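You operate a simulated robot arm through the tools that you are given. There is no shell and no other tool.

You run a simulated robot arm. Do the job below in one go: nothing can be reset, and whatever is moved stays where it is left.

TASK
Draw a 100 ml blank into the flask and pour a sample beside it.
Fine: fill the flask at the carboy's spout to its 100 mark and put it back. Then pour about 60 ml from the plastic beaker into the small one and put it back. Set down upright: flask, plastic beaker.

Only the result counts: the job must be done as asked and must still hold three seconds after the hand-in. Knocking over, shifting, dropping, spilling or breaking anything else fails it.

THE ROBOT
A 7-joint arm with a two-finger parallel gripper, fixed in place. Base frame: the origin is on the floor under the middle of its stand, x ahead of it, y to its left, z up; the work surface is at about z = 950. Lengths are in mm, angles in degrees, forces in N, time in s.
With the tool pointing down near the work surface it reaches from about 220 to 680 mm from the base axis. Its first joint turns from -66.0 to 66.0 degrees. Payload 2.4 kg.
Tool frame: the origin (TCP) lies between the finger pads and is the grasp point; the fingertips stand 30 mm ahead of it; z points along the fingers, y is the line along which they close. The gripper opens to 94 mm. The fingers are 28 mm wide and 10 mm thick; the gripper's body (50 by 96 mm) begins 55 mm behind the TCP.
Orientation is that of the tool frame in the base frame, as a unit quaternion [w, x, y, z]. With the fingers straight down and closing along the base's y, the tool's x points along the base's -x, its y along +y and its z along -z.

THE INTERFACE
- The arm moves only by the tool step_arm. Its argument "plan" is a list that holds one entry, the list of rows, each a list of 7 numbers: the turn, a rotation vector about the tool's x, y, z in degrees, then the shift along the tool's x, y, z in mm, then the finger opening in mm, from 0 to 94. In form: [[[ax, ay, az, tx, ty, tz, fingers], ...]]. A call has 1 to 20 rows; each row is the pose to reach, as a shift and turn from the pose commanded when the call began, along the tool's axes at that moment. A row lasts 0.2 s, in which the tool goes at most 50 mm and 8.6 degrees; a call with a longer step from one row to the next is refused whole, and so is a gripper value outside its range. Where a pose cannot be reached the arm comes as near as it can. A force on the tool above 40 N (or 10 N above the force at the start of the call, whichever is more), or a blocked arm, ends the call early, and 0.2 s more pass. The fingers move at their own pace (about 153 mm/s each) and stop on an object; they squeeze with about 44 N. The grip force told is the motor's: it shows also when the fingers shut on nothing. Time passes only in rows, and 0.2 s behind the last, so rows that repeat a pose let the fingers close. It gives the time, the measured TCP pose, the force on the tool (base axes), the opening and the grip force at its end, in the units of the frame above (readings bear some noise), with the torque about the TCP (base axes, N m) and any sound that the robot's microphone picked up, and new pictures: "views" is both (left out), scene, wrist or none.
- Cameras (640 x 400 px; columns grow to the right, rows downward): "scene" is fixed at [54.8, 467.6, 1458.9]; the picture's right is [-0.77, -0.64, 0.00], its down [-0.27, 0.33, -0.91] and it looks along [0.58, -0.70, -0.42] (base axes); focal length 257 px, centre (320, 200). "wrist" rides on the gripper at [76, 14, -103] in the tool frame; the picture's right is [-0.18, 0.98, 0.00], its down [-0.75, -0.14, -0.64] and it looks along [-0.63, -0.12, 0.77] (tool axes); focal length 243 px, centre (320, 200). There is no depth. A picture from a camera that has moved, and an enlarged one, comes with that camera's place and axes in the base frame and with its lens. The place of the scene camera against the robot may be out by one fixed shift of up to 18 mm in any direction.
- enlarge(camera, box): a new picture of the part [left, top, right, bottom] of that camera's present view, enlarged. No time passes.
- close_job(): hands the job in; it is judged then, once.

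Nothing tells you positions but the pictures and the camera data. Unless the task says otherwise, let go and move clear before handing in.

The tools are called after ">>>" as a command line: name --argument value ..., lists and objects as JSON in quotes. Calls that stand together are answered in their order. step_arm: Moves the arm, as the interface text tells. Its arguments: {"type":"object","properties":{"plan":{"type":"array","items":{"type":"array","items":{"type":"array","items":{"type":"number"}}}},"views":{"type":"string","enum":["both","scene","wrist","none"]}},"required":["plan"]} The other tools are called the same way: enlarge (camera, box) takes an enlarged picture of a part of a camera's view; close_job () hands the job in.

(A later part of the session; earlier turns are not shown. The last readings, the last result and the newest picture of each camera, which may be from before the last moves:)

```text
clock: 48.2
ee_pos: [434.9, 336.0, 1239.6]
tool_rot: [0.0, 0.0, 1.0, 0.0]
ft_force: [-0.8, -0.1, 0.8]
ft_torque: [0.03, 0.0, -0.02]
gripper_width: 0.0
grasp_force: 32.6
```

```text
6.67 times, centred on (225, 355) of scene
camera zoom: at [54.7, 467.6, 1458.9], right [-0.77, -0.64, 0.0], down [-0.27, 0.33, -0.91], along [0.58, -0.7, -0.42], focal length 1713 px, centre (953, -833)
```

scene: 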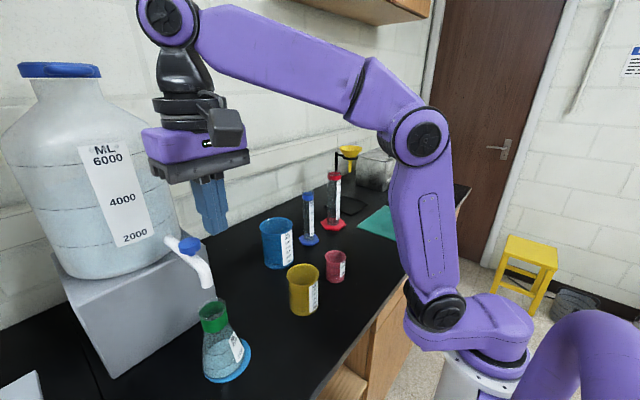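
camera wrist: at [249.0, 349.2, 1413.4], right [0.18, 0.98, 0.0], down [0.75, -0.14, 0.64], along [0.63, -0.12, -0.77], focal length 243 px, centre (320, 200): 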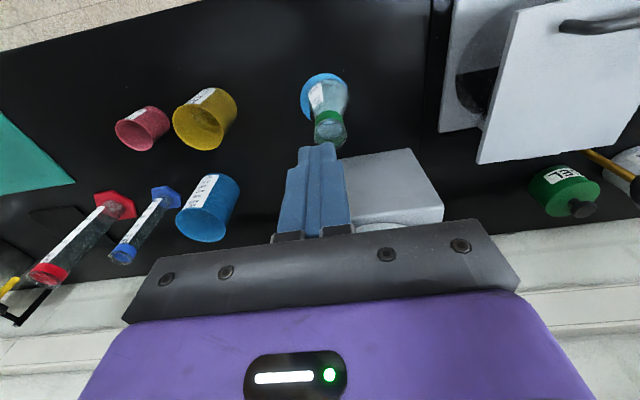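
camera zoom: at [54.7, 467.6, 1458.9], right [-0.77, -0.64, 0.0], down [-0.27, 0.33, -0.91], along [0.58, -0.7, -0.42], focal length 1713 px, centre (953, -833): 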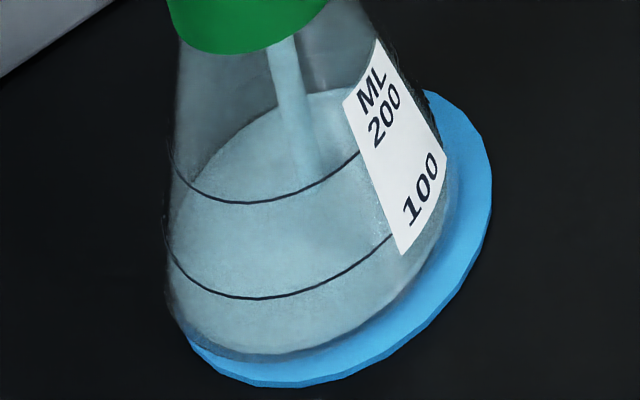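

The surface is rising at roughly 4 ml/s, and I estimate 25–30 ml now. I'll keep holding and track it.

>>> step_arm --plan '[[[0, 0, 0, 0, 0, 0, 0], [0, 0, 0, 0, 0, 0, 0], [0, 0, 0, 0, 0, 0, 0], [0, 0, 0, 0, 0, 0, 0], [0, 0, 0, 0, 0, 0, 0], [0, 0, 0, 0, 0, 0, 0], [0, 0, 0, 0, 0, 0, 0], [0, 0, 0, 0, 0, 0, 0], [0, 0, 0, 0, 0, 0, 0], [0, 0, 0, 0, 0, 0, 0], [0, 0, 0, 0, 0, 0, 0], [0, 0, 0, 0, 0, 0, 0], [0, 0, 0, 0, 0, 0, 0], [0, 0, 0, 0, 0, 0, 0], [0, 0, 0, 0, 0, 0, 0], [0, 0, 0, 0, 0, 0, 0], [0, 0, 0, 0, 0, 0, 0], [0, 0, 0, 0, 0, 0, 0], [0, 0, 0, 0, 0, 0, 0]]]' --views "none"

>>> enlarge --camera "scene" --box '[208, 332, 238, 352]'

>>> enlarge --camera "scene" --box '[200, 325, 250, 385]'

```text
clock: 52.2
ee_pos: [434.1, 335.3, 1240.2]
tool_rot: [0.0, 0.0, 1.0, 0.001]
ft_force: [-0.4, -0.2, 0.4]
ft_torque: [0.02, -0.01, 0.01]
gripper_width: 0.0
grasp_force: 33.0
```

```text
16.00 times, centred on (223, 342) of scene
camera zoom: at [54.7, 467.6, 1458.9], right [-0.77, -0.64, 0.0], down [-0.27, 0.33, -0.91], along [0.58, -0.7, -0.42], focal length 4111 px, centre (1872, -2072)
```

zoom: 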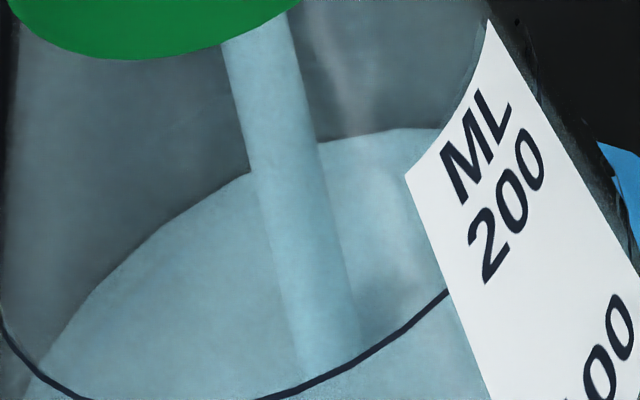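

```text
6.67 times, centred on (225, 355) of scene
camera zoom: at [54.7, 467.6, 1458.9], right [-0.77, -0.64, 0.0], down [-0.27, 0.33, -0.91], along [0.58, -0.7, -0.42], focal length 1713 px, centre (953, -833)
```

zoom: 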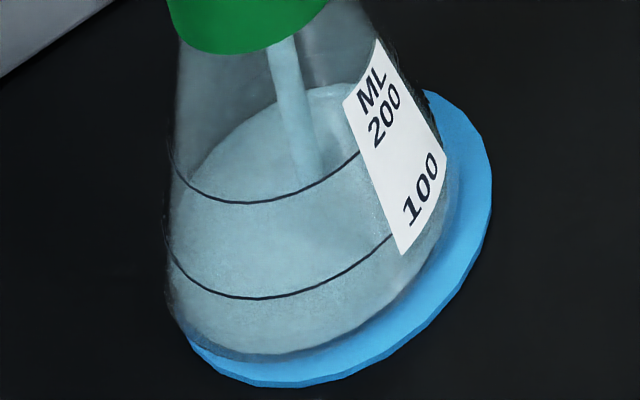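

It is rising steadily, about 10 px per 4 s here, and the 100 line should correspond to roughly v = 70. I'll keep holding.

>>> step_arm --plan '[[[0, 0, 0, 0, 0, 0, 0], [0, 0, 0, 0, 0, 0, 0], [0, 0, 0, 0, 0, 0, 0], [0, 0, 0, 0, 0, 0, 0], [0, 0, 0, 0, 0, 0, 0], [0, 0, 0, 0, 0, 0, 0], [0, 0, 0, 0, 0, 0, 0], [0, 0, 0, 0, 0, 0, 0], [0, 0, 0, 0, 0, 0, 0], [0, 0, 0, 0, 0, 0, 0], [0, 0, 0, 0, 0, 0, 0], [0, 0, 0, 0, 0, 0, 0], [0, 0, 0, 0, 0, 0, 0], [0, 0, 0, 0, 0, 0, 0], [0, 0, 0, 0, 0, 0, 0], [0, 0, 0, 0, 0, 0, 0], [0, 0, 0, 0, 0, 0, 0], [0, 0, 0, 0, 0, 0, 0], [0, 0, 0, 0, 0, 0, 0], [0, 0, 0, 0, 0, 0, 0]]]' --views "none"

>>> enlarge --camera "scene" --box '[208, 332, 238, 352]'

>>> enlarge --camera "scene" --box '[160, 220, 260, 390]'

```text
clock: 56.4
ee_pos: [435.5, 335.0, 1241.0]
tool_rot: [0.0, 0.0, 1.0, 0.0]
ft_force: [-0.3, -0.4, 0.3]
ft_torque: [0.01, 0.01, 0.01]
gripper_width: 0.1
grasp_force: 33.2
```

```text
16.00 times, centred on (223, 342) of scene
camera zoom: at [54.7, 467.6, 1458.9], right [-0.77, -0.64, 0.0], down [-0.27, 0.33, -0.91], along [0.58, -0.7, -0.42], focal length 4111 px, centre (1872, -2072)
```

zoom: 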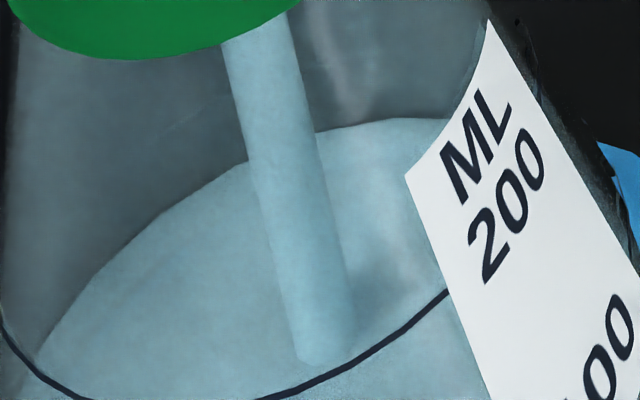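

```text
2.35 times, centred on (210, 305) of scene
camera zoom: at [54.7, 467.6, 1458.9], right [-0.77, -0.64, 0.0], down [-0.27, 0.33, -0.91], along [0.58, -0.7, -0.42], focal length 605 px, centre (579, -47)
```

zoom: 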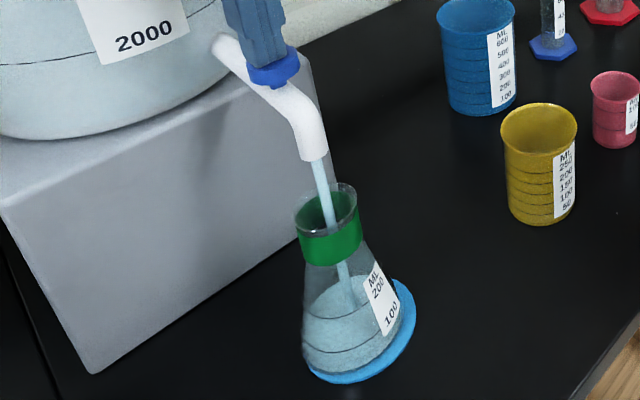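

I estimate about 45 ml now. I'll continue holding for several more intervals.

>>> step_arm --plan '[[[0, 0, 0, 0, 0, 0, 0], [0, 0, 0, 0, 0, 0, 0], [0, 0, 0, 0, 0, 0, 0], [0, 0, 0, 0, 0, 0, 0], [0, 0, 0, 0, 0, 0, 0], [0, 0, 0, 0, 0, 0, 0], [0, 0, 0, 0, 0, 0, 0], [0, 0, 0, 0, 0, 0, 0], [0, 0, 0, 0, 0, 0, 0], [0, 0, 0, 0, 0, 0, 0], [0, 0, 0, 0, 0, 0, 0], [0, 0, 0, 0, 0, 0, 0], [0, 0, 0, 0, 0, 0, 0], [0, 0, 0, 0, 0, 0, 0], [0, 0, 0, 0, 0, 0, 0], [0, 0, 0, 0, 0, 0, 0], [0, 0, 0, 0, 0, 0, 0], [0, 0, 0, 0, 0, 0, 0], [0, 0, 0, 0, 0, 0, 0], [0, 0, 0, 0, 0, 0, 0]]]' --views "none"

>>> enlarge --camera "scene" --box '[208, 332, 238, 352]'

>>> step_arm --plan '[[[0, 0, 0, 0, 0, 0, 0], [0, 0, 0, 0, 0, 0, 0], [0, 0, 0, 0, 0, 0, 0], [0, 0, 0, 0, 0, 0, 0], [0, 0, 0, 0, 0, 0, 0], [0, 0, 0, 0, 0, 0, 0], [0, 0, 0, 0, 0, 0, 0], [0, 0, 0, 0, 0, 0, 0], [0, 0, 0, 0, 0, 0, 0], [0, 0, 0, 0, 0, 0, 0], [0, 0, 0, 0, 0, 0, 0], [0, 0, 0, 0, 0, 0, 0], [0, 0, 0, 0, 0, 0, 0], [0, 0, 0, 0, 0, 0, 0], [0, 0, 0, 0, 0, 0, 0], [0, 0, 0, 0, 0, 0, 0]]]' --views "none"

>>> enlarge --camera "scene" --box '[208, 332, 238, 352]'

>>> enlarge --camera "scene" --box '[200, 325, 250, 385]'

```text
clock: 60.6
ee_pos: [433.8, 334.9, 1240.7]
tool_rot: [0.0, 0.0, 1.0, 0.0]
ft_force: [0.2, 0.3, 0.8]
ft_torque: [0.01, 0.03, -0.03]
gripper_width: 0.0
grasp_force: 33.5
```

```text
16.00 times, centred on (223, 342) of scene
camera zoom: at [54.7, 467.6, 1458.9], right [-0.77, -0.64, 0.0], down [-0.27, 0.33, -0.91], along [0.58, -0.7, -0.42], focal length 4111 px, centre (1872, -2072)
```

zoom: 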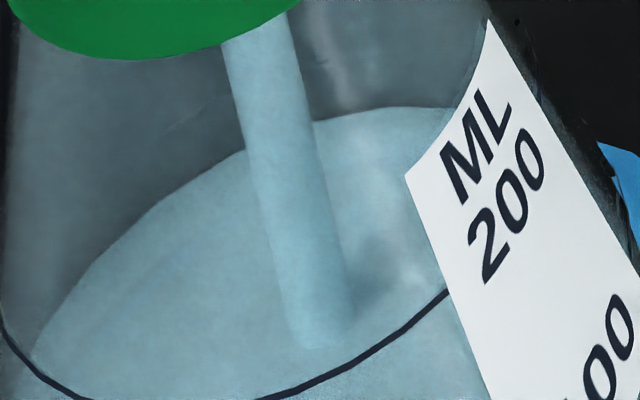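

```text
clock: 64.0
ee_pos: [433.3, 334.6, 1240.2]
tool_rot: [-0.001, 0.0, 1.0, 0.0]
ft_force: [0.2, -0.7, 0.8]
ft_torque: [0.05, 0.03, -0.01]
gripper_width: 0.0
grasp_force: 33.0
```

```text
16.00 times, centred on (223, 342) of scene
camera zoom: at [54.7, 467.6, 1458.9], right [-0.77, -0.64, 0.0], down [-0.27, 0.33, -0.91], along [0.58, -0.7, -0.42], focal length 4111 px, centre (1872, -2072)
```

zoom: 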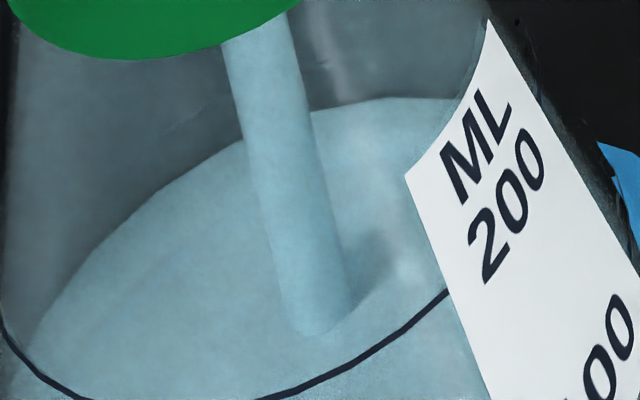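

```text
6.67 times, centred on (225, 355) of scene
camera zoom: at [54.7, 467.6, 1458.9], right [-0.77, -0.64, 0.0], down [-0.27, 0.33, -0.91], along [0.58, -0.7, -0.42], focal length 1713 px, centre (953, -833)
```

zoom: 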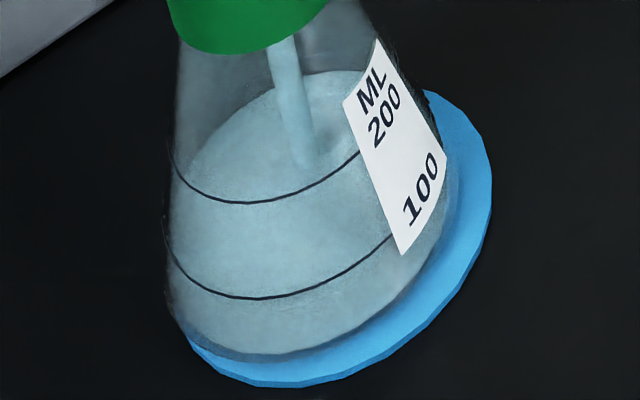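

About 65–70 ml by my estimate. I'll check where the surface edge meets the left glass outline relative to the 100 ring.

>>> enlarge --camera "scene" --box '[196, 340, 226, 372]'

>>> enlarge --camera "scene" --box '[222, 335, 252, 367]'

```text
12.50 times, centred on (211, 356) of scene
camera zoom: at [54.7, 467.6, 1458.9], right [-0.77, -0.64, 0.0], down [-0.27, 0.33, -0.91], along [0.58, -0.7, -0.42], focal length 3212 px, centre (1682, -1750)
```

zoom: 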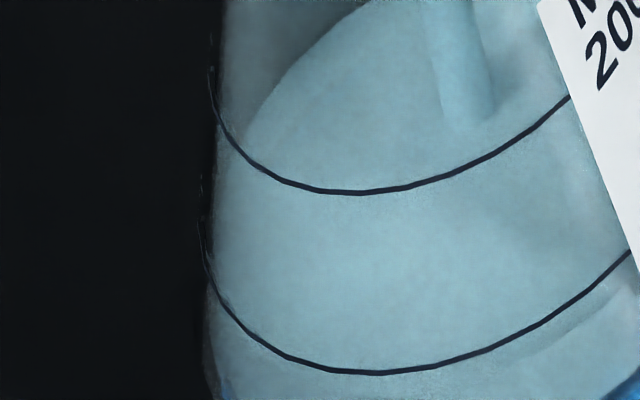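

```text
12.50 times, centred on (237, 351) of scene
camera zoom: at [54.7, 467.6, 1458.9], right [-0.77, -0.64, 0.0], down [-0.27, 0.33, -0.91], along [0.58, -0.7, -0.42], focal length 3212 px, centre (1358, -1688)
```

zoom: 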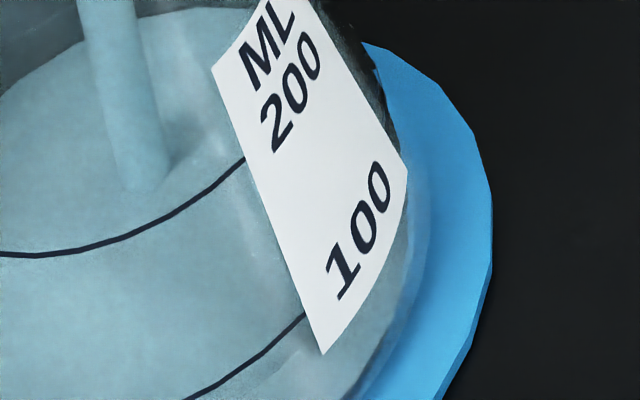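

A faint front edge of the surface shows just under the 100 ring, so a few millimetres remain. I'll hold for about 4 s more.

>>> step_arm --plan '[[[0, 0, 0, 0, 0, 0, 0], [0, 0, 0, 0, 0, 0, 0], [0, 0, 0, 0, 0, 0, 0], [0, 0, 0, 0, 0, 0, 0], [0, 0, 0, 0, 0, 0, 0], [0, 0, 0, 0, 0, 0, 0], [0, 0, 0, 0, 0, 0, 0], [0, 0, 0, 0, 0, 0, 0], [0, 0, 0, 0, 0, 0, 0], [0, 0, 0, 0, 0, 0, 0], [0, 0, 0, 0, 0, 0, 0], [0, 0, 0, 0, 0, 0, 0], [0, 0, 0, 0, 0, 0, 0], [0, 0, 0, 0, 0, 0, 0], [0, 0, 0, 0, 0, 0, 0], [0, 0, 0, 0, 0, 0, 0], [0, 0, 0, 0, 0, 0, 0], [0, 0, 0, 0, 0, 0, 0]]]' --views "none"

>>> enlarge --camera "scene" --box '[208, 332, 238, 352]'

>>> enlarge --camera "scene" --box '[202, 354, 240, 380]'

```text
clock: 67.8
ee_pos: [434.9, 335.7, 1241.3]
tool_rot: [0.0, 0.001, 1.0, -0.001]
ft_force: [0.4, 0.9, 1.0]
ft_torque: [-0.01, -0.01, -0.04]
gripper_width: 0.0
grasp_force: 32.9
```

```text
16.00 times, centred on (223, 342) of scene
camera zoom: at [54.7, 467.6, 1458.9], right [-0.77, -0.64, 0.0], down [-0.27, 0.33, -0.91], along [0.58, -0.7, -0.42], focal length 4111 px, centre (1872, -2072)
```

zoom: 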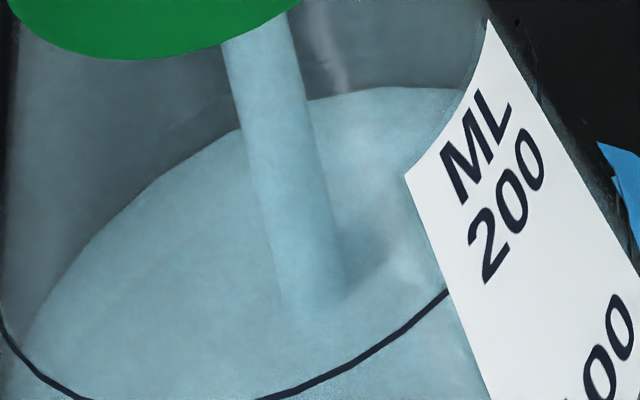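

```text
15.38 times, centred on (221, 367) of scene
camera zoom: at [54.7, 467.6, 1458.9], right [-0.77, -0.64, 0.0], down [-0.27, 0.33, -0.91], along [0.58, -0.7, -0.42], focal length 3953 px, centre (1843, -2369)
```

zoom: 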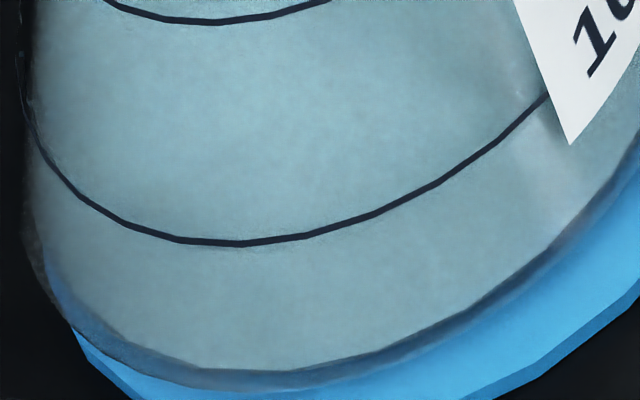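

The surface is now close below the 100 ring, at an estimated 85–92 ml. I'll hold a little longer and then release to inspect from the side.

>>> step_arm --plan '[[[0, 0, 0, 0, 0, 0, 0], [0, 0, 0, 0, 0, 0, 0], [0, 0, 0, 0, 0, 0, 0], [0, 0, 0, 0, 0, 0, 0], [0, 0, 0, 0, 0, 0, 0], [0, 0, 0, 0, 0, 0, 0], [0, 0, 0, 0, 0, -15, 0], [0, 0, 0, 0, 0, -40, 0]]]' --views "none"

>>> enlarge --camera "scene" --box '[208, 332, 238, 352]'

>>> enlarge --camera "scene" --box '[200, 325, 250, 385]'

```text
clock: 69.6
ee_pos: [432.4, 335.4, 1279.8]
tool_rot: [0.0, 0.0, 1.0, 0.0]
ft_force: [-0.8, -0.3, 0.2]
ft_torque: [0.0, 0.0, 0.0]
gripper_width: 0.0
grasp_force: 33.0
```

```text
16.00 times, centred on (223, 342) of scene
camera zoom: at [54.7, 467.6, 1458.9], right [-0.77, -0.64, 0.0], down [-0.27, 0.33, -0.91], along [0.58, -0.7, -0.42], focal length 4111 px, centre (1872, -2072)
```

zoom: 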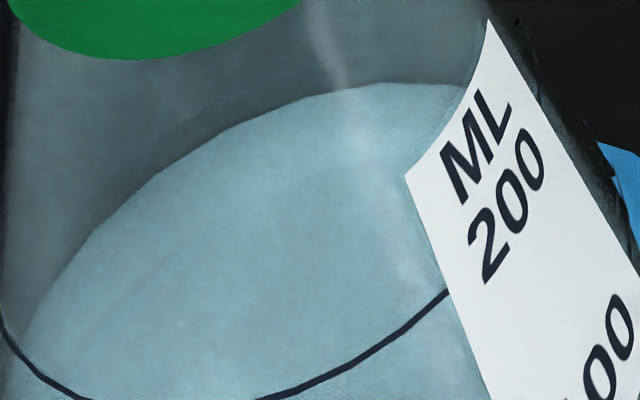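

```text
6.67 times, centred on (225, 355) of scene
camera zoom: at [54.7, 467.6, 1458.9], right [-0.77, -0.64, 0.0], down [-0.27, 0.33, -0.91], along [0.58, -0.7, -0.42], focal length 1713 px, centre (953, -833)
```

zoom: 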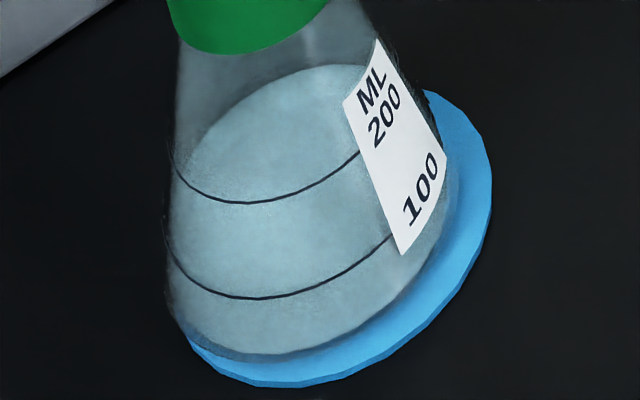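

The surface is now very near the ring. I'll bring the hand round to a lower side view of the flask to compare the level with the line directly.

>>> step_arm --plan '[[[0, 0, -7.5, 5, -3, -22, 0], [0, 0, -15, 15, -10, -22, 30], [0, 0, -22.5, 27, -20, -22, 60], [0, 0, -30, 38, -30, -22, 94], [0, 0, -37.5, 48, -40, -22, 94], [0, 0, -45, 58, -50, -22, 94], [0, 0, -52.5, 66, -57, -22, 94], [0, 0, -60, 70, -60, -22, 94], [0, 0, -60, 70, -60, -22, 94]]]' --views "none"

>>> step_arm --plan '[[[0, -7.5, 0, 0, 0, 8, 94], [0, -15, 0, 0, 0, 18, 94], [0, -22.5, 0, 0, 0, 30, 94], [0, -30, 0, 0, 0, 42, 94], [0, -37.5, 0, 0, 0, 55, 94], [0, -45, 0, 0, 0, 68, 94], [0, -52.5, 0, 0, 0, 80, 94], [0, -60, 0, 0, 0, 90, 94], [0, -60, 0, 0, 0, 90, 94]]]' --views "both"

```text
clock: 71.6
ee_pos: [365.0, 275.4, 1303.1]
tool_rot: [0.0, -0.501, 0.866, 0.0]
ft_force: [-1.3, -0.1, 0.6]
ft_torque: [-0.02, -0.02, 0.01]
gripper_width: 93.8
grasp_force: 0.0
out of reach, approached as far as the arm can: row 1
```

```text
clock: 73.6
ee_pos: [364.6, 275.2, 1213.1]
tool_rot: [0.434, -0.432, 0.75, 0.249]
ft_force: [0.7, -0.4, 0.5]
ft_torque: [-0.01, -0.03, 0.0]
gripper_width: 94.1
grasp_force: 0.0
camera wrist: at [287.8, 173.9, 1198.3], right [-0.8, 0.57, 0.16], down [0.03, -0.23, 0.97], along [0.59, 0.79, 0.16], focal length 243 px, centre (320, 200)
```

scene: 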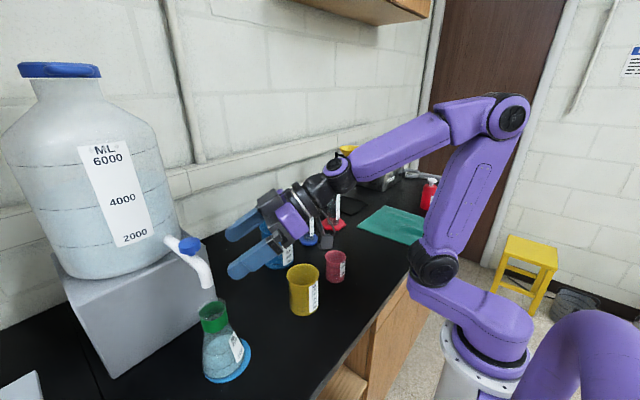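
wrist: 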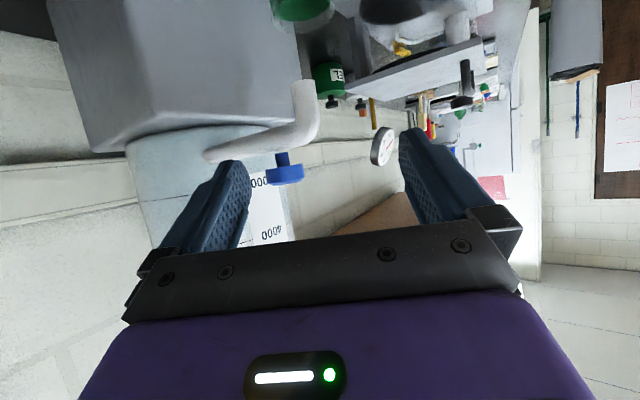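

I'll lower the hand straight down, as on the way out, to get a flatter view of the flask's liquid level.

>>> step_arm --plan '[[[0, 0, 0, 17, 0, 10, 94], [0, 0, 0, 40, 0, 23, 94], [0, 0, 0, 65, 0, 37.5, 94], [0, 0, 0, 88, 0, 51, 94], [0, 0, 0, 103, 0, 59.5, 94], [0, 0, 0, 103, 0, 59.5, 94]]]' --views "wrist"

>>> enlarge --camera "wrist" --box '[230, 0, 390, 130]'

```text
clock: 75.0
ee_pos: [364.0, 275.8, 1094.1]
tool_rot: [0.433, -0.433, 0.75, 0.249]
ft_force: [-0.2, -0.2, 0.5]
ft_torque: [-0.01, 0.02, 0.0]
gripper_width: 93.8
grasp_force: 0.1
camera wrist: at [290.1, 174.1, 1079.9], right [-0.81, 0.57, 0.16], down [0.03, -0.23, 0.97], along [0.59, 0.79, 0.16], focal length 243 px, centre (320, 200)
```

wrist: 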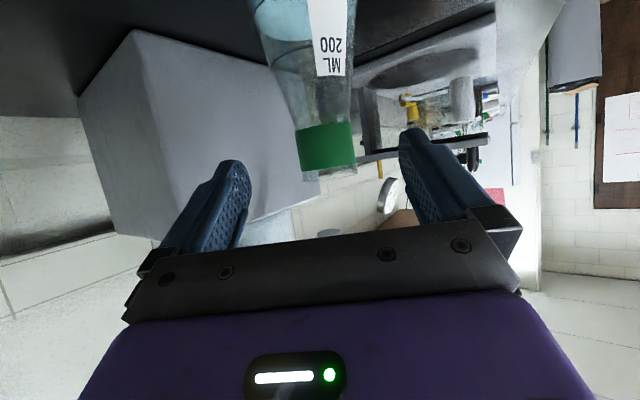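

```text
3.08 times, centred on (310, 65) of wrist
camera zoom: at [290.1, 174.1, 1079.9], right [-0.81, 0.57, 0.16], down [0.03, -0.23, 0.97], along [0.59, 0.79, 0.16], focal length 746 px, centre (351, 615)
```

zoom: 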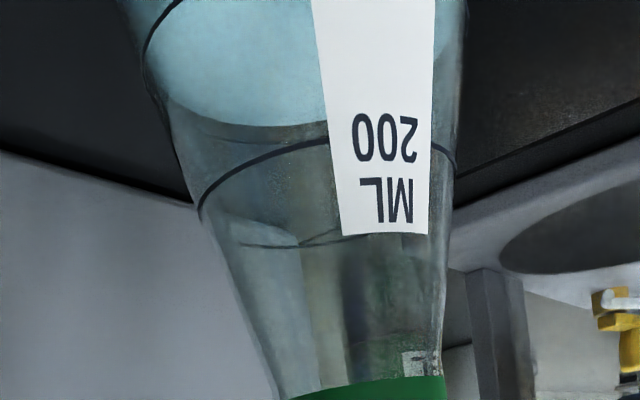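

The 100 line is just off the top of this view. I'll tilt the hand slightly to bring it into the picture.

>>> step_arm --plan '[[[0, 6, 0, 0, 0, 0, 94], [0, 13, 0, 0, 0, 0, 94], [0, 13, 0, 0, 0, 0, 94]]]' --views "wrist"

>>> enlarge --camera "wrist" --box '[230, 0, 390, 130]'

>>> enlarge --camera "wrist" --box '[255, 10, 345, 75]'

```text
clock: 75.8
ee_pos: [364.7, 274.8, 1093.3]
tool_rot: [0.345, -0.458, 0.795, 0.198]
ft_force: [0.2, -0.4, -0.2]
ft_torque: [-0.04, 0.01, 0.01]
gripper_width: 93.8
grasp_force: 0.0
camera wrist: at [289.1, 173.6, 1108.8], right [-0.79, 0.6, 0.13], down [0.14, -0.03, 0.99], along [0.6, 0.8, -0.06], focal length 243 px, centre (320, 200)
```

wrist: 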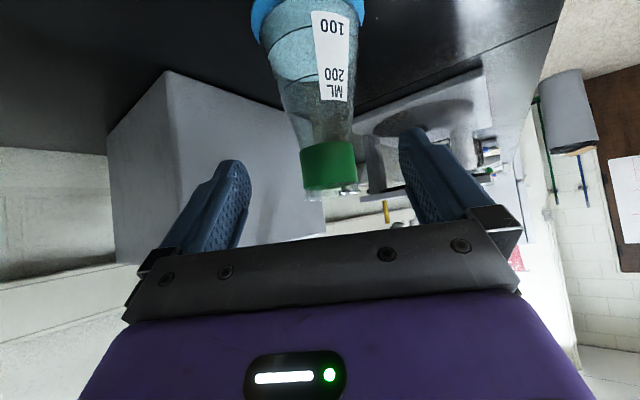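

```text
3.08 times, centred on (310, 65) of wrist
camera zoom: at [289.1, 173.6, 1108.8], right [-0.79, 0.6, 0.13], down [0.14, -0.03, 0.99], along [0.6, 0.8, -0.06], focal length 746 px, centre (351, 615)
```

zoom: 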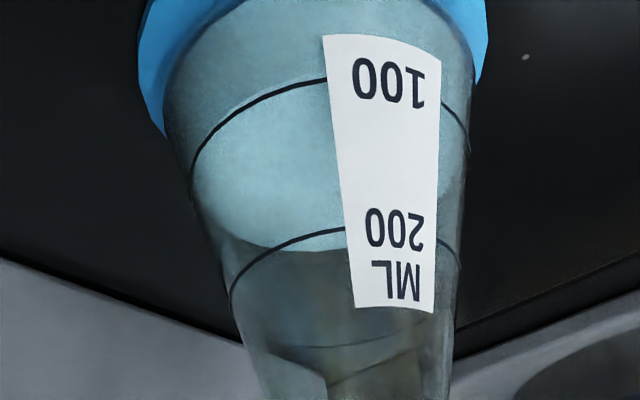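

```text
6.15 times, centred on (300, 42) of wrist
camera zoom: at [289.1, 173.6, 1108.8], right [-0.79, 0.6, 0.13], down [0.14, -0.03, 0.99], along [0.6, 0.8, -0.06], focal length 1493 px, centre (443, 1169)
```

zoom: 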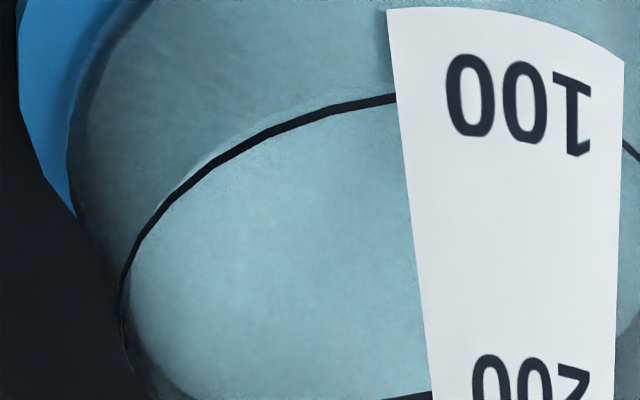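

This view is very clear: the bright surface ends just beyond the 100 line, so the level is only a millimetre or two short. I'll zoom once more to quantify.

>>> enlarge --camera "wrist" --box '[270, 18, 312, 46]'

>>> enlarge --camera "wrist" --box '[335, 18, 370, 46]'

```text
14.29 times, centred on (291, 32) of wrist
camera zoom: at [289.1, 173.6, 1108.8], right [-0.79, 0.6, 0.13], down [0.14, -0.03, 0.99], along [0.6, 0.8, -0.06], focal length 3466 px, centre (734, 2600)
```

zoom: 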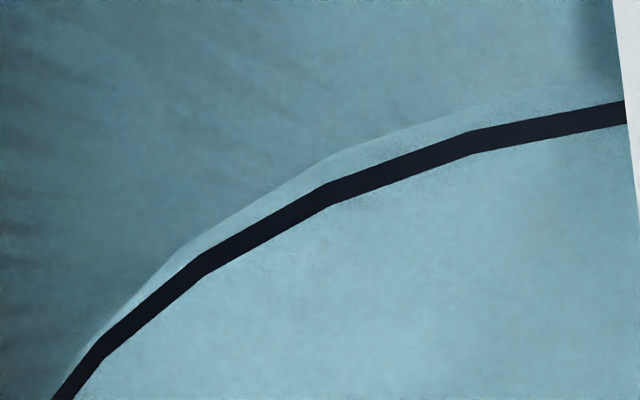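

```text
14.29 times, centred on (352, 32) of wrist
camera zoom: at [289.1, 173.6, 1108.8], right [-0.79, 0.6, 0.13], down [0.14, -0.03, 0.99], along [0.6, 0.8, -0.06], focal length 3466 px, centre (-144, 2600)
```

zoom: 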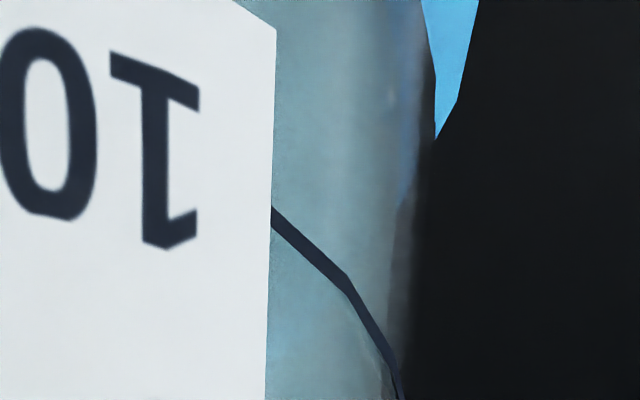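

The level is about 2 mm below the 100 line, roughly 90–94 ml. I'll go back over the button for one more short press.

>>> step_arm --plan '[[[0, 0, 0, -18.3, 0, -17, 94], [0, 0, 0, -43.9, 0, -40.9, 94], [0, 0, 0, -73.1, 0, -68.2, 94], [0, 5, 0, -95, 0, -88.7, 60], [0, 12, 0, -113.3, 0, -105.7, 30], [0, 19, 0, -127.9, 0, -119.4, 0], [0, 26, 0, -138.9, 0, -129.6, 0], [0, 33, 0, -146.2, 0, -136.4, 0], [0, 40, 0, -152, 0, -141.9, 0], [0, 47, 0, -153.5, 0, -143.2, 0], [0, 47, 0, -153.5, 0, -143.2, 0]]]' --views "none"

>>> step_arm --plan '[[[0, 0, 7.5, 0, 0, 0, 0], [0, 0, 15, -10, -4, 0, 0], [0, 0, 22.5, -25, -10, 0, 0], [0, 0, 30, -40, -15, 0, 0], [0, 0, 37.5, -55, -20, 4, 0], [0, 0, 45, -70, -25, 8, 0], [0, 0, 52.5, -80, -29, 10, 0], [0, 0, 60, -86.5, -30.9, 13, 0], [0, 0, 60, -86.5, -30.9, 13, 0]]]' --views "scene"

```text
clock: 78.2
ee_pos: [364.6, 273.8, 1303.4]
tool_rot: [-0.001, -0.5, 0.866, 0.0]
ft_force: [-0.7, 0.6, 0.4]
ft_torque: [0.02, -0.01, -0.01]
gripper_width: 0.1
grasp_force: 32.8
```

```text
clock: 80.2
ee_pos: [432.1, 332.6, 1290.8]
tool_rot: [0.001, 0.001, 1.0, 0.001]
ft_force: [0.2, 0.4, 0.3]
ft_torque: [0.01, 0.02, 0.03]
gripper_width: 0.1
grasp_force: 32.8
```

scene: 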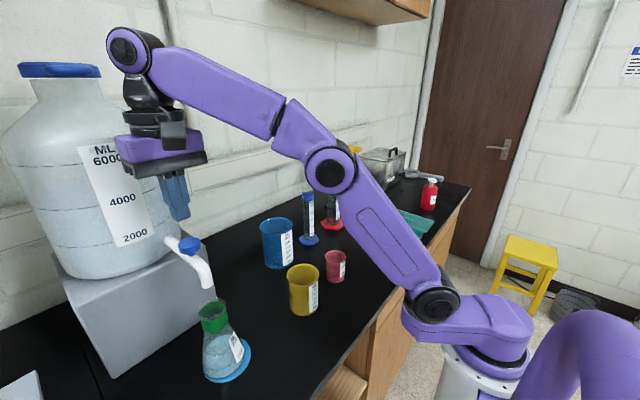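

I'll lower onto the button, hold it for about 2 s and release, all in one call.

>>> step_arm --plan '[[[0, 0, 0, -1, 1, 15, 0], [0, 0, 0, -2, 2, 30, 0], [0, 0, 0, -2, 2, 40, 0], [0, 0, 0, -2, 2, 44, 0], [0, 0, 0, -2, 2, 51, 0], [0, 0, 0, -2, 2, 51, 0], [0, 0, 0, -2, 2, 51, 0], [0, 0, 0, -2, 2, 51, 0], [0, 0, 0, -2, 2, 51, 0], [0, 0, 0, -2, 2, 51, 0], [0, 0, 0, -2, 2, 51, 0], [0, 0, 0, -2, 2, 51, 0], [0, 0, 0, -2, 2, 51, 0], [0, 0, 0, -2, 2, 51, 0], [0, 0, 0, -2, 2, 51, 0], [0, 0, 0, -2, 2, 40, 0], [0, 0, 0, -2, 2, 20, 0]]]' --views "none"

>>> enlarge --camera "scene" --box '[208, 332, 238, 352]'

>>> enlarge --camera "scene" --box '[202, 354, 240, 380]'

```text
clock: 83.8
ee_pos: [434.9, 335.9, 1271.3]
tool_rot: [0.001, 0.0, 1.0, 0.0]
ft_force: [-0.1, 1.1, 0.8]
ft_torque: [-0.03, -0.03, 0.0]
gripper_width: 0.2
grasp_force: 33.4
```

```text
16.00 times, centred on (223, 342) of scene
camera zoom: at [54.7, 467.6, 1458.9], right [-0.77, -0.64, 0.0], down [-0.27, 0.33, -0.91], along [0.58, -0.7, -0.42], focal length 4111 px, centre (1872, -2072)
```

zoom: 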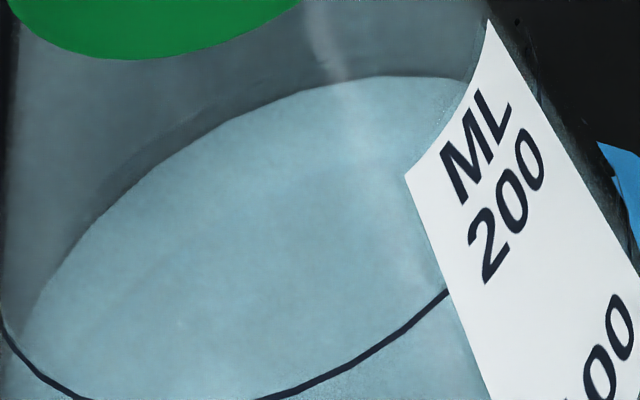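

```text
15.38 times, centred on (221, 367) of scene
camera zoom: at [54.7, 467.6, 1458.9], right [-0.77, -0.64, 0.0], down [-0.27, 0.33, -0.91], along [0.58, -0.7, -0.42], focal length 3953 px, centre (1843, -2369)
```

zoom: 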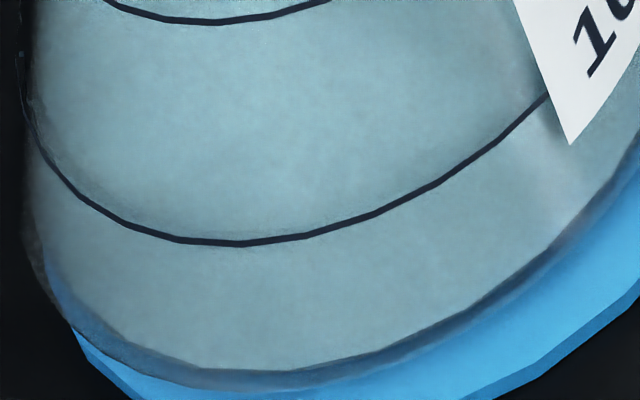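

The back edge moved by another 7 px, now matching my prediction for the 100 ring. I'll bring the hand round again to verify from the side.

>>> step_arm --plan '[[[0, 0, -7.5, 5, -3, -25, 0], [0, 0, -15, 15, -10, -31, 30], [0, 0, -22.5, 27, -20, -31, 60], [0, 0, -30, 38, -30, -31, 94], [0, 0, -37.5, 48, -40, -31, 94], [0, 0, -45, 58, -50, -31, 94], [0, 0, -52.5, 66, -57, -31, 94], [0, 0, -60, 70, -60, -31, 94], [0, 0, -60, 70, -60, -31, 94]]]' --views "none"

>>> step_arm --plan '[[[0, -7.5, 0, 0, 0, 10, 94], [0, -15, 0, 0, 0, 25, 94], [0, -22.5, 0, 0, 0, 45, 94], [0, -30, 0, 0, 0, 65, 94], [0, -37.5, 0, 0, 0, 85, 94], [0, -42, 0, 0, 0, 105, 94], [0, -47, 0, 0, 0, 130, 94], [0, -47, 0, 0, 0, 160, 94], [0, -47, 0, 0, 0, 190, 94], [0, -47, 0, 0, 0, 210, 94], [0, -47, 0, 0, 0, 210, 94]]]' --views "wrist"

>>> enlarge --camera "wrist" --box '[270, 18, 312, 46]'

>>> enlarge --camera "wrist" --box '[230, 0, 390, 130]'

```text
clock: 85.8
ee_pos: [365.6, 275.9, 1301.6]
tool_rot: [0.0, -0.501, 0.866, 0.0]
ft_force: [-0.3, -0.3, 0.1]
ft_torque: [-0.02, 0.0, -0.01]
gripper_width: 93.6
grasp_force: 0.0
out of reach, approached as far as the arm can: row 1
```

```text
clock: 88.2
ee_pos: [366.0, 277.2, 1090.6]
tool_rot: [0.345, -0.458, 0.794, 0.199]
ft_force: [0.7, 0.3, -0.2]
ft_torque: [0.04, -0.03, 0.0]
gripper_width: 94.0
grasp_force: 0.1
camera wrist: at [290.2, 175.9, 1105.9], right [-0.79, 0.6, 0.13], down [0.15, -0.03, 0.99], along [0.6, 0.8, -0.06], focal length 243 px, centre (320, 200)
```

wrist: 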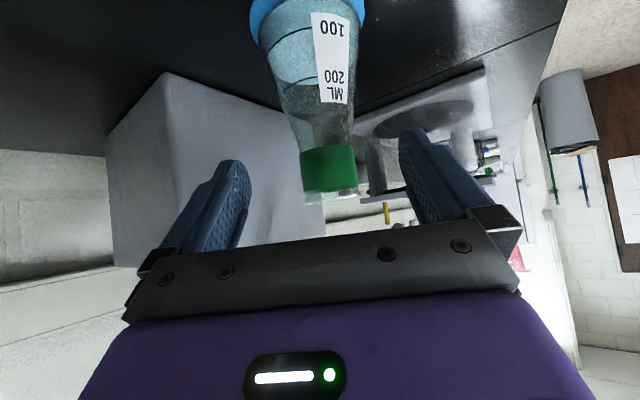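

```text
14.29 times, centred on (291, 32) of wrist
camera zoom: at [290.2, 175.9, 1105.9], right [-0.79, 0.6, 0.13], down [0.15, -0.03, 0.99], along [0.6, 0.8, -0.06], focal length 3466 px, centre (734, 2600)
```

zoom: 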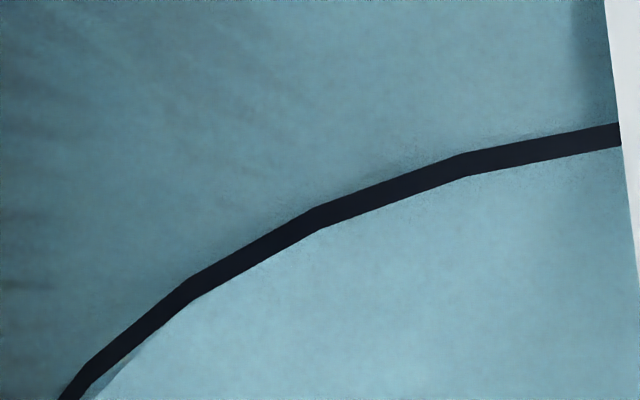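

```text
3.08 times, centred on (310, 65) of wrist
camera zoom: at [290.2, 175.9, 1105.9], right [-0.79, 0.6, 0.13], down [0.15, -0.03, 0.99], along [0.6, 0.8, -0.06], focal length 746 px, centre (351, 615)
```

zoom: 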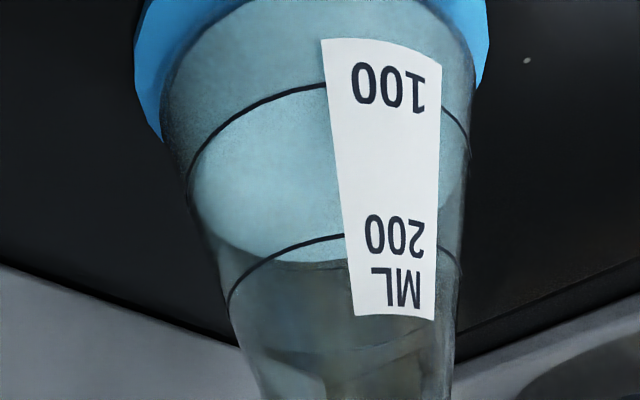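

The surface edge now hides exactly behind the 100 line, so the flask is at its mark. I'll restore the 60° tilt and re-grasp the neck.

>>> step_arm --plan '[[[0, -6.5, 0, 0, 0, 0, 94], [0, -13, 0, 0, 0, 0, 94], [0, -13, 0, 0, 0, 0, 94]]]' --views "none"

>>> step_arm --plan '[[[0, 0, 0, -10, 0.5, 0, 94], [0, 0, 0, -17.9, 1.6, 20, 94], [0, 0, 0, -17.9, 1.6, 42, 94], [0, 0, 0, -17.9, 1.6, 60, 94], [0, 0, 0, -17.9, 1.6, 67.5, 94], [0, 0, 0, -17.9, 1.6, 67.5, 94]]]' --views "both"

```text
clock: 89.0
ee_pos: [365.6, 277.1, 1091.3]
tool_rot: [0.434, -0.433, 0.75, 0.25]
ft_force: [0.8, 1.0, -0.4]
ft_torque: [0.0, 0.0, -0.03]
gripper_width: 93.8
grasp_force: 0.0
```

```text
clock: 90.4
ee_pos: [397.9, 335.6, 1073.5]
tool_rot: [0.433, -0.434, 0.75, 0.25]
ft_force: [0.3, -0.3, -0.6]
ft_torque: [-0.02, 0.01, 0.01]
gripper_width: 94.0
grasp_force: 0.1
camera wrist: at [322.5, 234.2, 1058.9], right [-0.81, 0.57, 0.16], down [0.03, -0.23, 0.97], along [0.59, 0.79, 0.16], focal length 243 px, centre (320, 200)
```

scene: 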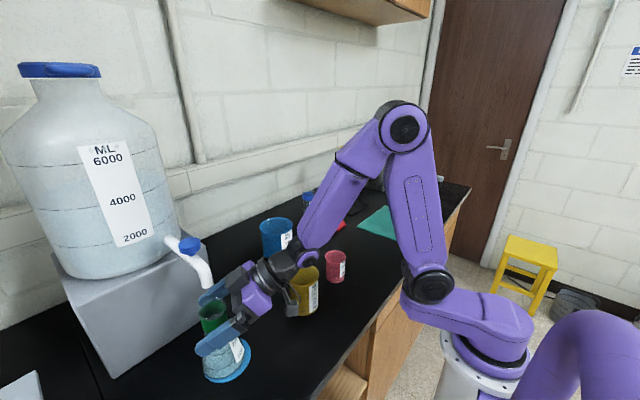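
wrist: 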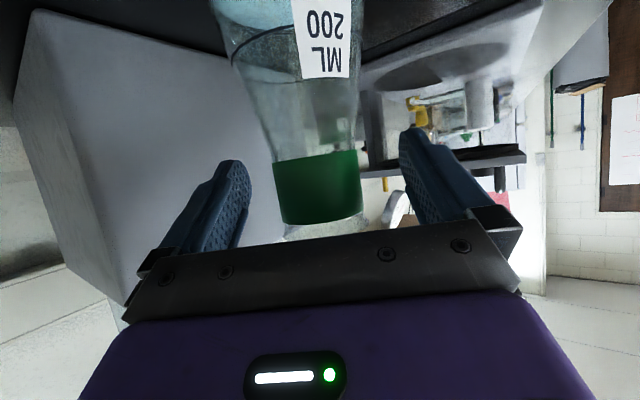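

The neck is between the pads as before. I'll close and test with a small slow lift.

>>> step_arm --plan '[[[0, 0, 0, 0, 0, 2, 94], [0, 0, 0, 0, 0, 2, 60], [0, 0, 0, 0, 0, 2, 20], [0, 0, 0, 0, 0, 2, 10], [0, 0, 0, 0, 0, 2, 10], [0, 0, 0, 0, 0, 2, 10], [0, 0, 0, 0, 0, 2, 10]]]' --views "none"

>>> step_arm --plan '[[[0, 0, 0, -0.9, 0, -0.5, 10], [0, 0, 0, -1.7, 0, -1, 10], [0, 0, 0, -2.6, 0, -1.5, 10], [0, 0, 0, -3.5, 0, -2, 10], [0, 0, 0, -4.3, 0, -2.5, 10], [0, 0, 0, -5.2, 0, -3, 10], [0, 0, 0, -6.9, 0, -4, 10], [0, 0, 0, -6.9, 0, -4, 10]]]' --views "both"

>>> enlarge --camera "scene" --box '[160, 220, 300, 400]'

```text
clock: 92.0
ee_pos: [397.7, 336.9, 1071.5]
tool_rot: [0.433, -0.433, 0.75, 0.25]
ft_force: [1.1, 0.9, 0.7]
ft_torque: [0.11, 0.03, -0.09]
gripper_width: 44.1
grasp_force: 43.8
```

```text
clock: 93.8
ee_pos: [398.1, 336.7, 1080.7]
tool_rot: [0.433, -0.433, 0.75, 0.25]
ft_force: [-0.6, -1.2, -3.3]
ft_torque: [0.01, -0.01, -0.01]
gripper_width: 44.1
grasp_force: 44.3
camera wrist: at [323.0, 235.6, 1066.2], right [-0.81, 0.57, 0.16], down [0.03, -0.23, 0.97], along [0.59, 0.79, 0.16], focal length 243 px, centre (320, 200)
```

scene: 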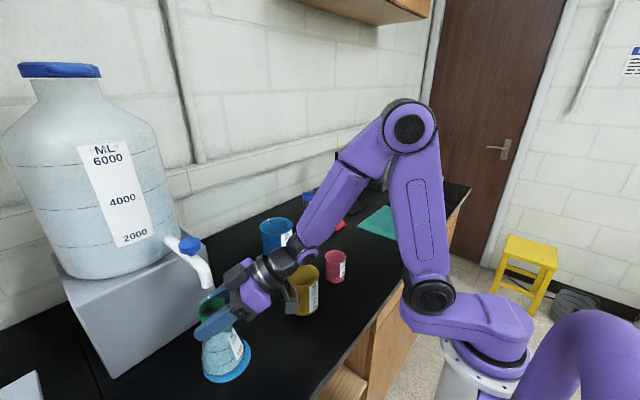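
wrist: 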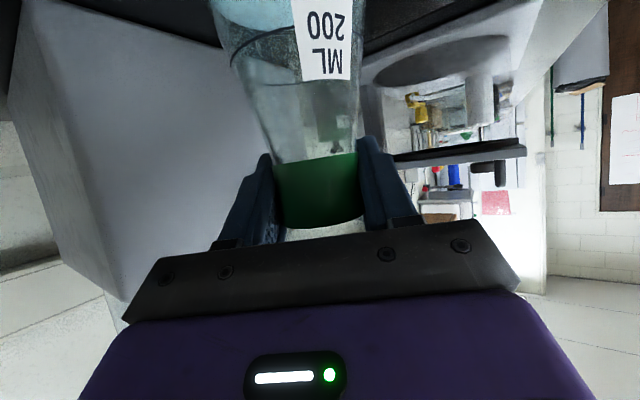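

```text
2.22 times, centred on (230, 310) of scene
camera zoom: at [54.8, 467.7, 1458.9], right [-0.77, -0.64, 0.0], down [-0.27, 0.33, -0.91], along [0.58, -0.7, -0.42], focal length 571 px, centre (520, -44)
```

zoom: 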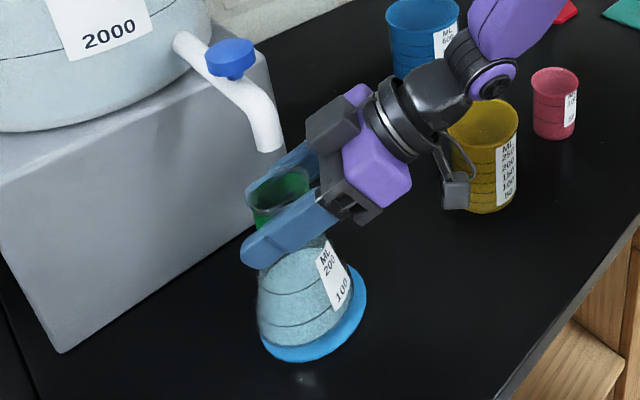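

The flask lifts with the water and the grip is steady. I'll draw it back from under the spout, then raise it away from the tap.

>>> step_arm --plan '[[[0, 0, 0, 3, 0.7, -7.5, 10], [0, 0, 0, 7.6, 1.8, -20, 10], [0, 0, 0, 12.4, 2.9, -32, 10], [0, 0, 0, 17.2, 4, -44.4, 10], [0, 0, 0, 15.6, 5.8, -56.3, 10], [0, 0, 0, 14, 7.7, -68.2, 10], [0, 0, 0, 12.4, 9.5, -80.1, 10], [0, 0, 0, -2, 9.9, -89, 10], [0, 0, 0, -20, 10.2, -99.5, 10], [0, 0, 0, -38, 10.6, -110, 10], [0, 0, 0, -56, 11, -120.8, 10], [0, 0, 0, -72.8, 11.2, -130.5, 10], [0, 0, 0, -72.8, 11.2, -130.5, 10]]]' --views "both"

```text
clock: 96.6
ee_pos: [349.8, 275.0, 1208.4]
tool_rot: [0.433, -0.433, 0.75, 0.25]
ft_force: [1.5, -0.6, -2.1]
ft_torque: [0.02, 0.01, 0.01]
gripper_width: 43.9
grasp_force: 43.5
camera wrist: at [274.9, 174.2, 1194.4], right [-0.81, 0.57, 0.16], down [0.03, -0.23, 0.97], along [0.59, 0.79, 0.16], focal length 243 px, centre (320, 200)
```

scene: 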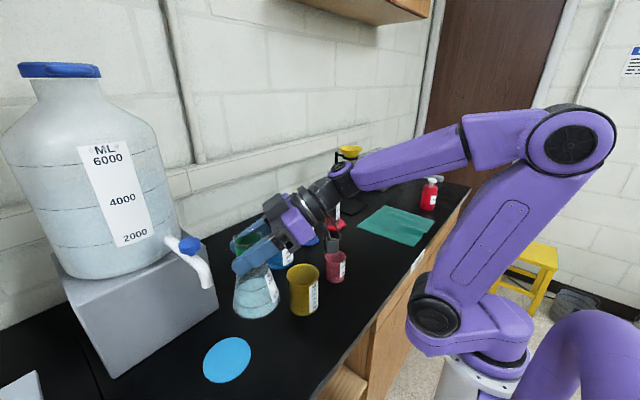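
wrist: 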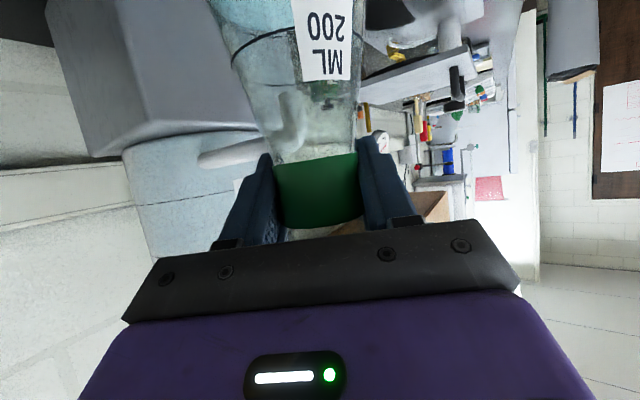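

The filled flask is clear of the spout. I'll carry it smoothly back over the bench to above its original place.

>>> step_arm --plan '[[[0.5, 0, 0.3, 3.6, -4.4, -6.3, 10], [1.6, 0, 0.9, 10.7, -13.3, -18.8, 10], [3.1, 0, 1.8, 21.4, -26.6, -37.6, 10], [4.9, 0, 2.9, 33.9, -42.1, -59.5, 10], [6.8, 0, 3.9, 46.4, -57.6, -81.4, 10], [8.6, 0, 5, 58.9, -73.1, -103.4, 10], [10.4, 0, 6, 71.4, -88.6, -125.3, 10], [12.2, 0, 7.1, 83.9, -104.2, -147.2, 10], [14, 0, 8.1, 96.4, -119.7, -169.1, 10], [15.9, 0, 9.2, 108.9, -135.2, -191.1, 10], [17.7, 0, 10.2, 121.4, -150.7, -213, 10], [19.5, 0, 11.3, 134, -166.2, -234.9, 10], [21.3, 0, 12.3, 146.5, -181.7, -256.8, 10], [23.1, 0, 13.4, 159, -197.2, -278.7, 10], [24.7, 0, 14.3, 169.7, -210.5, -297.5, 10], [25.6, 0, 14.8, 175.9, -218.3, -308.5, 10], [26, 0, 15, 178.6, -221.6, -313.2, 10], [26, 0, 15, 178.6, -221.6, -313.2, 10]]]' --views "both"

```text
clock: 100.4
ee_pos: [363.9, -147.3, 1210.3]
tool_rot: [0.483, -0.224, 0.837, 0.129]
ft_force: [-0.6, 0.3, -2.5]
ft_torque: [-0.01, 0.02, 0.02]
gripper_width: 43.9
grasp_force: 43.4
camera wrist: at [246.5, -196.8, 1196.6], right [-0.41, 0.9, 0.16], down [-0.08, -0.21, 0.97], along [0.91, 0.39, 0.16], focal length 243 px, centre (320, 200)
```

scene: 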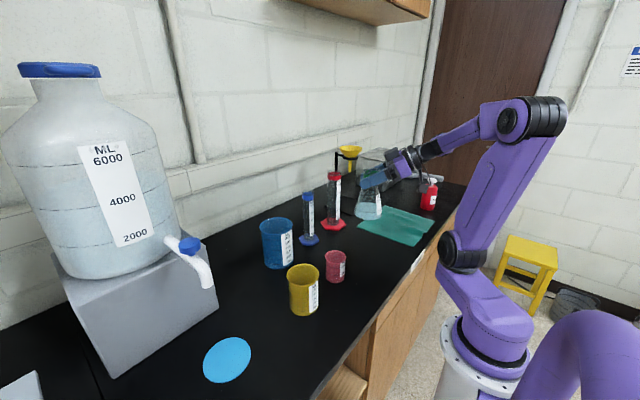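
wrist: 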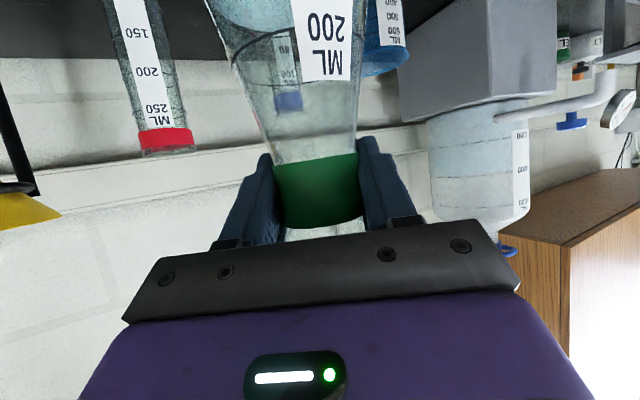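

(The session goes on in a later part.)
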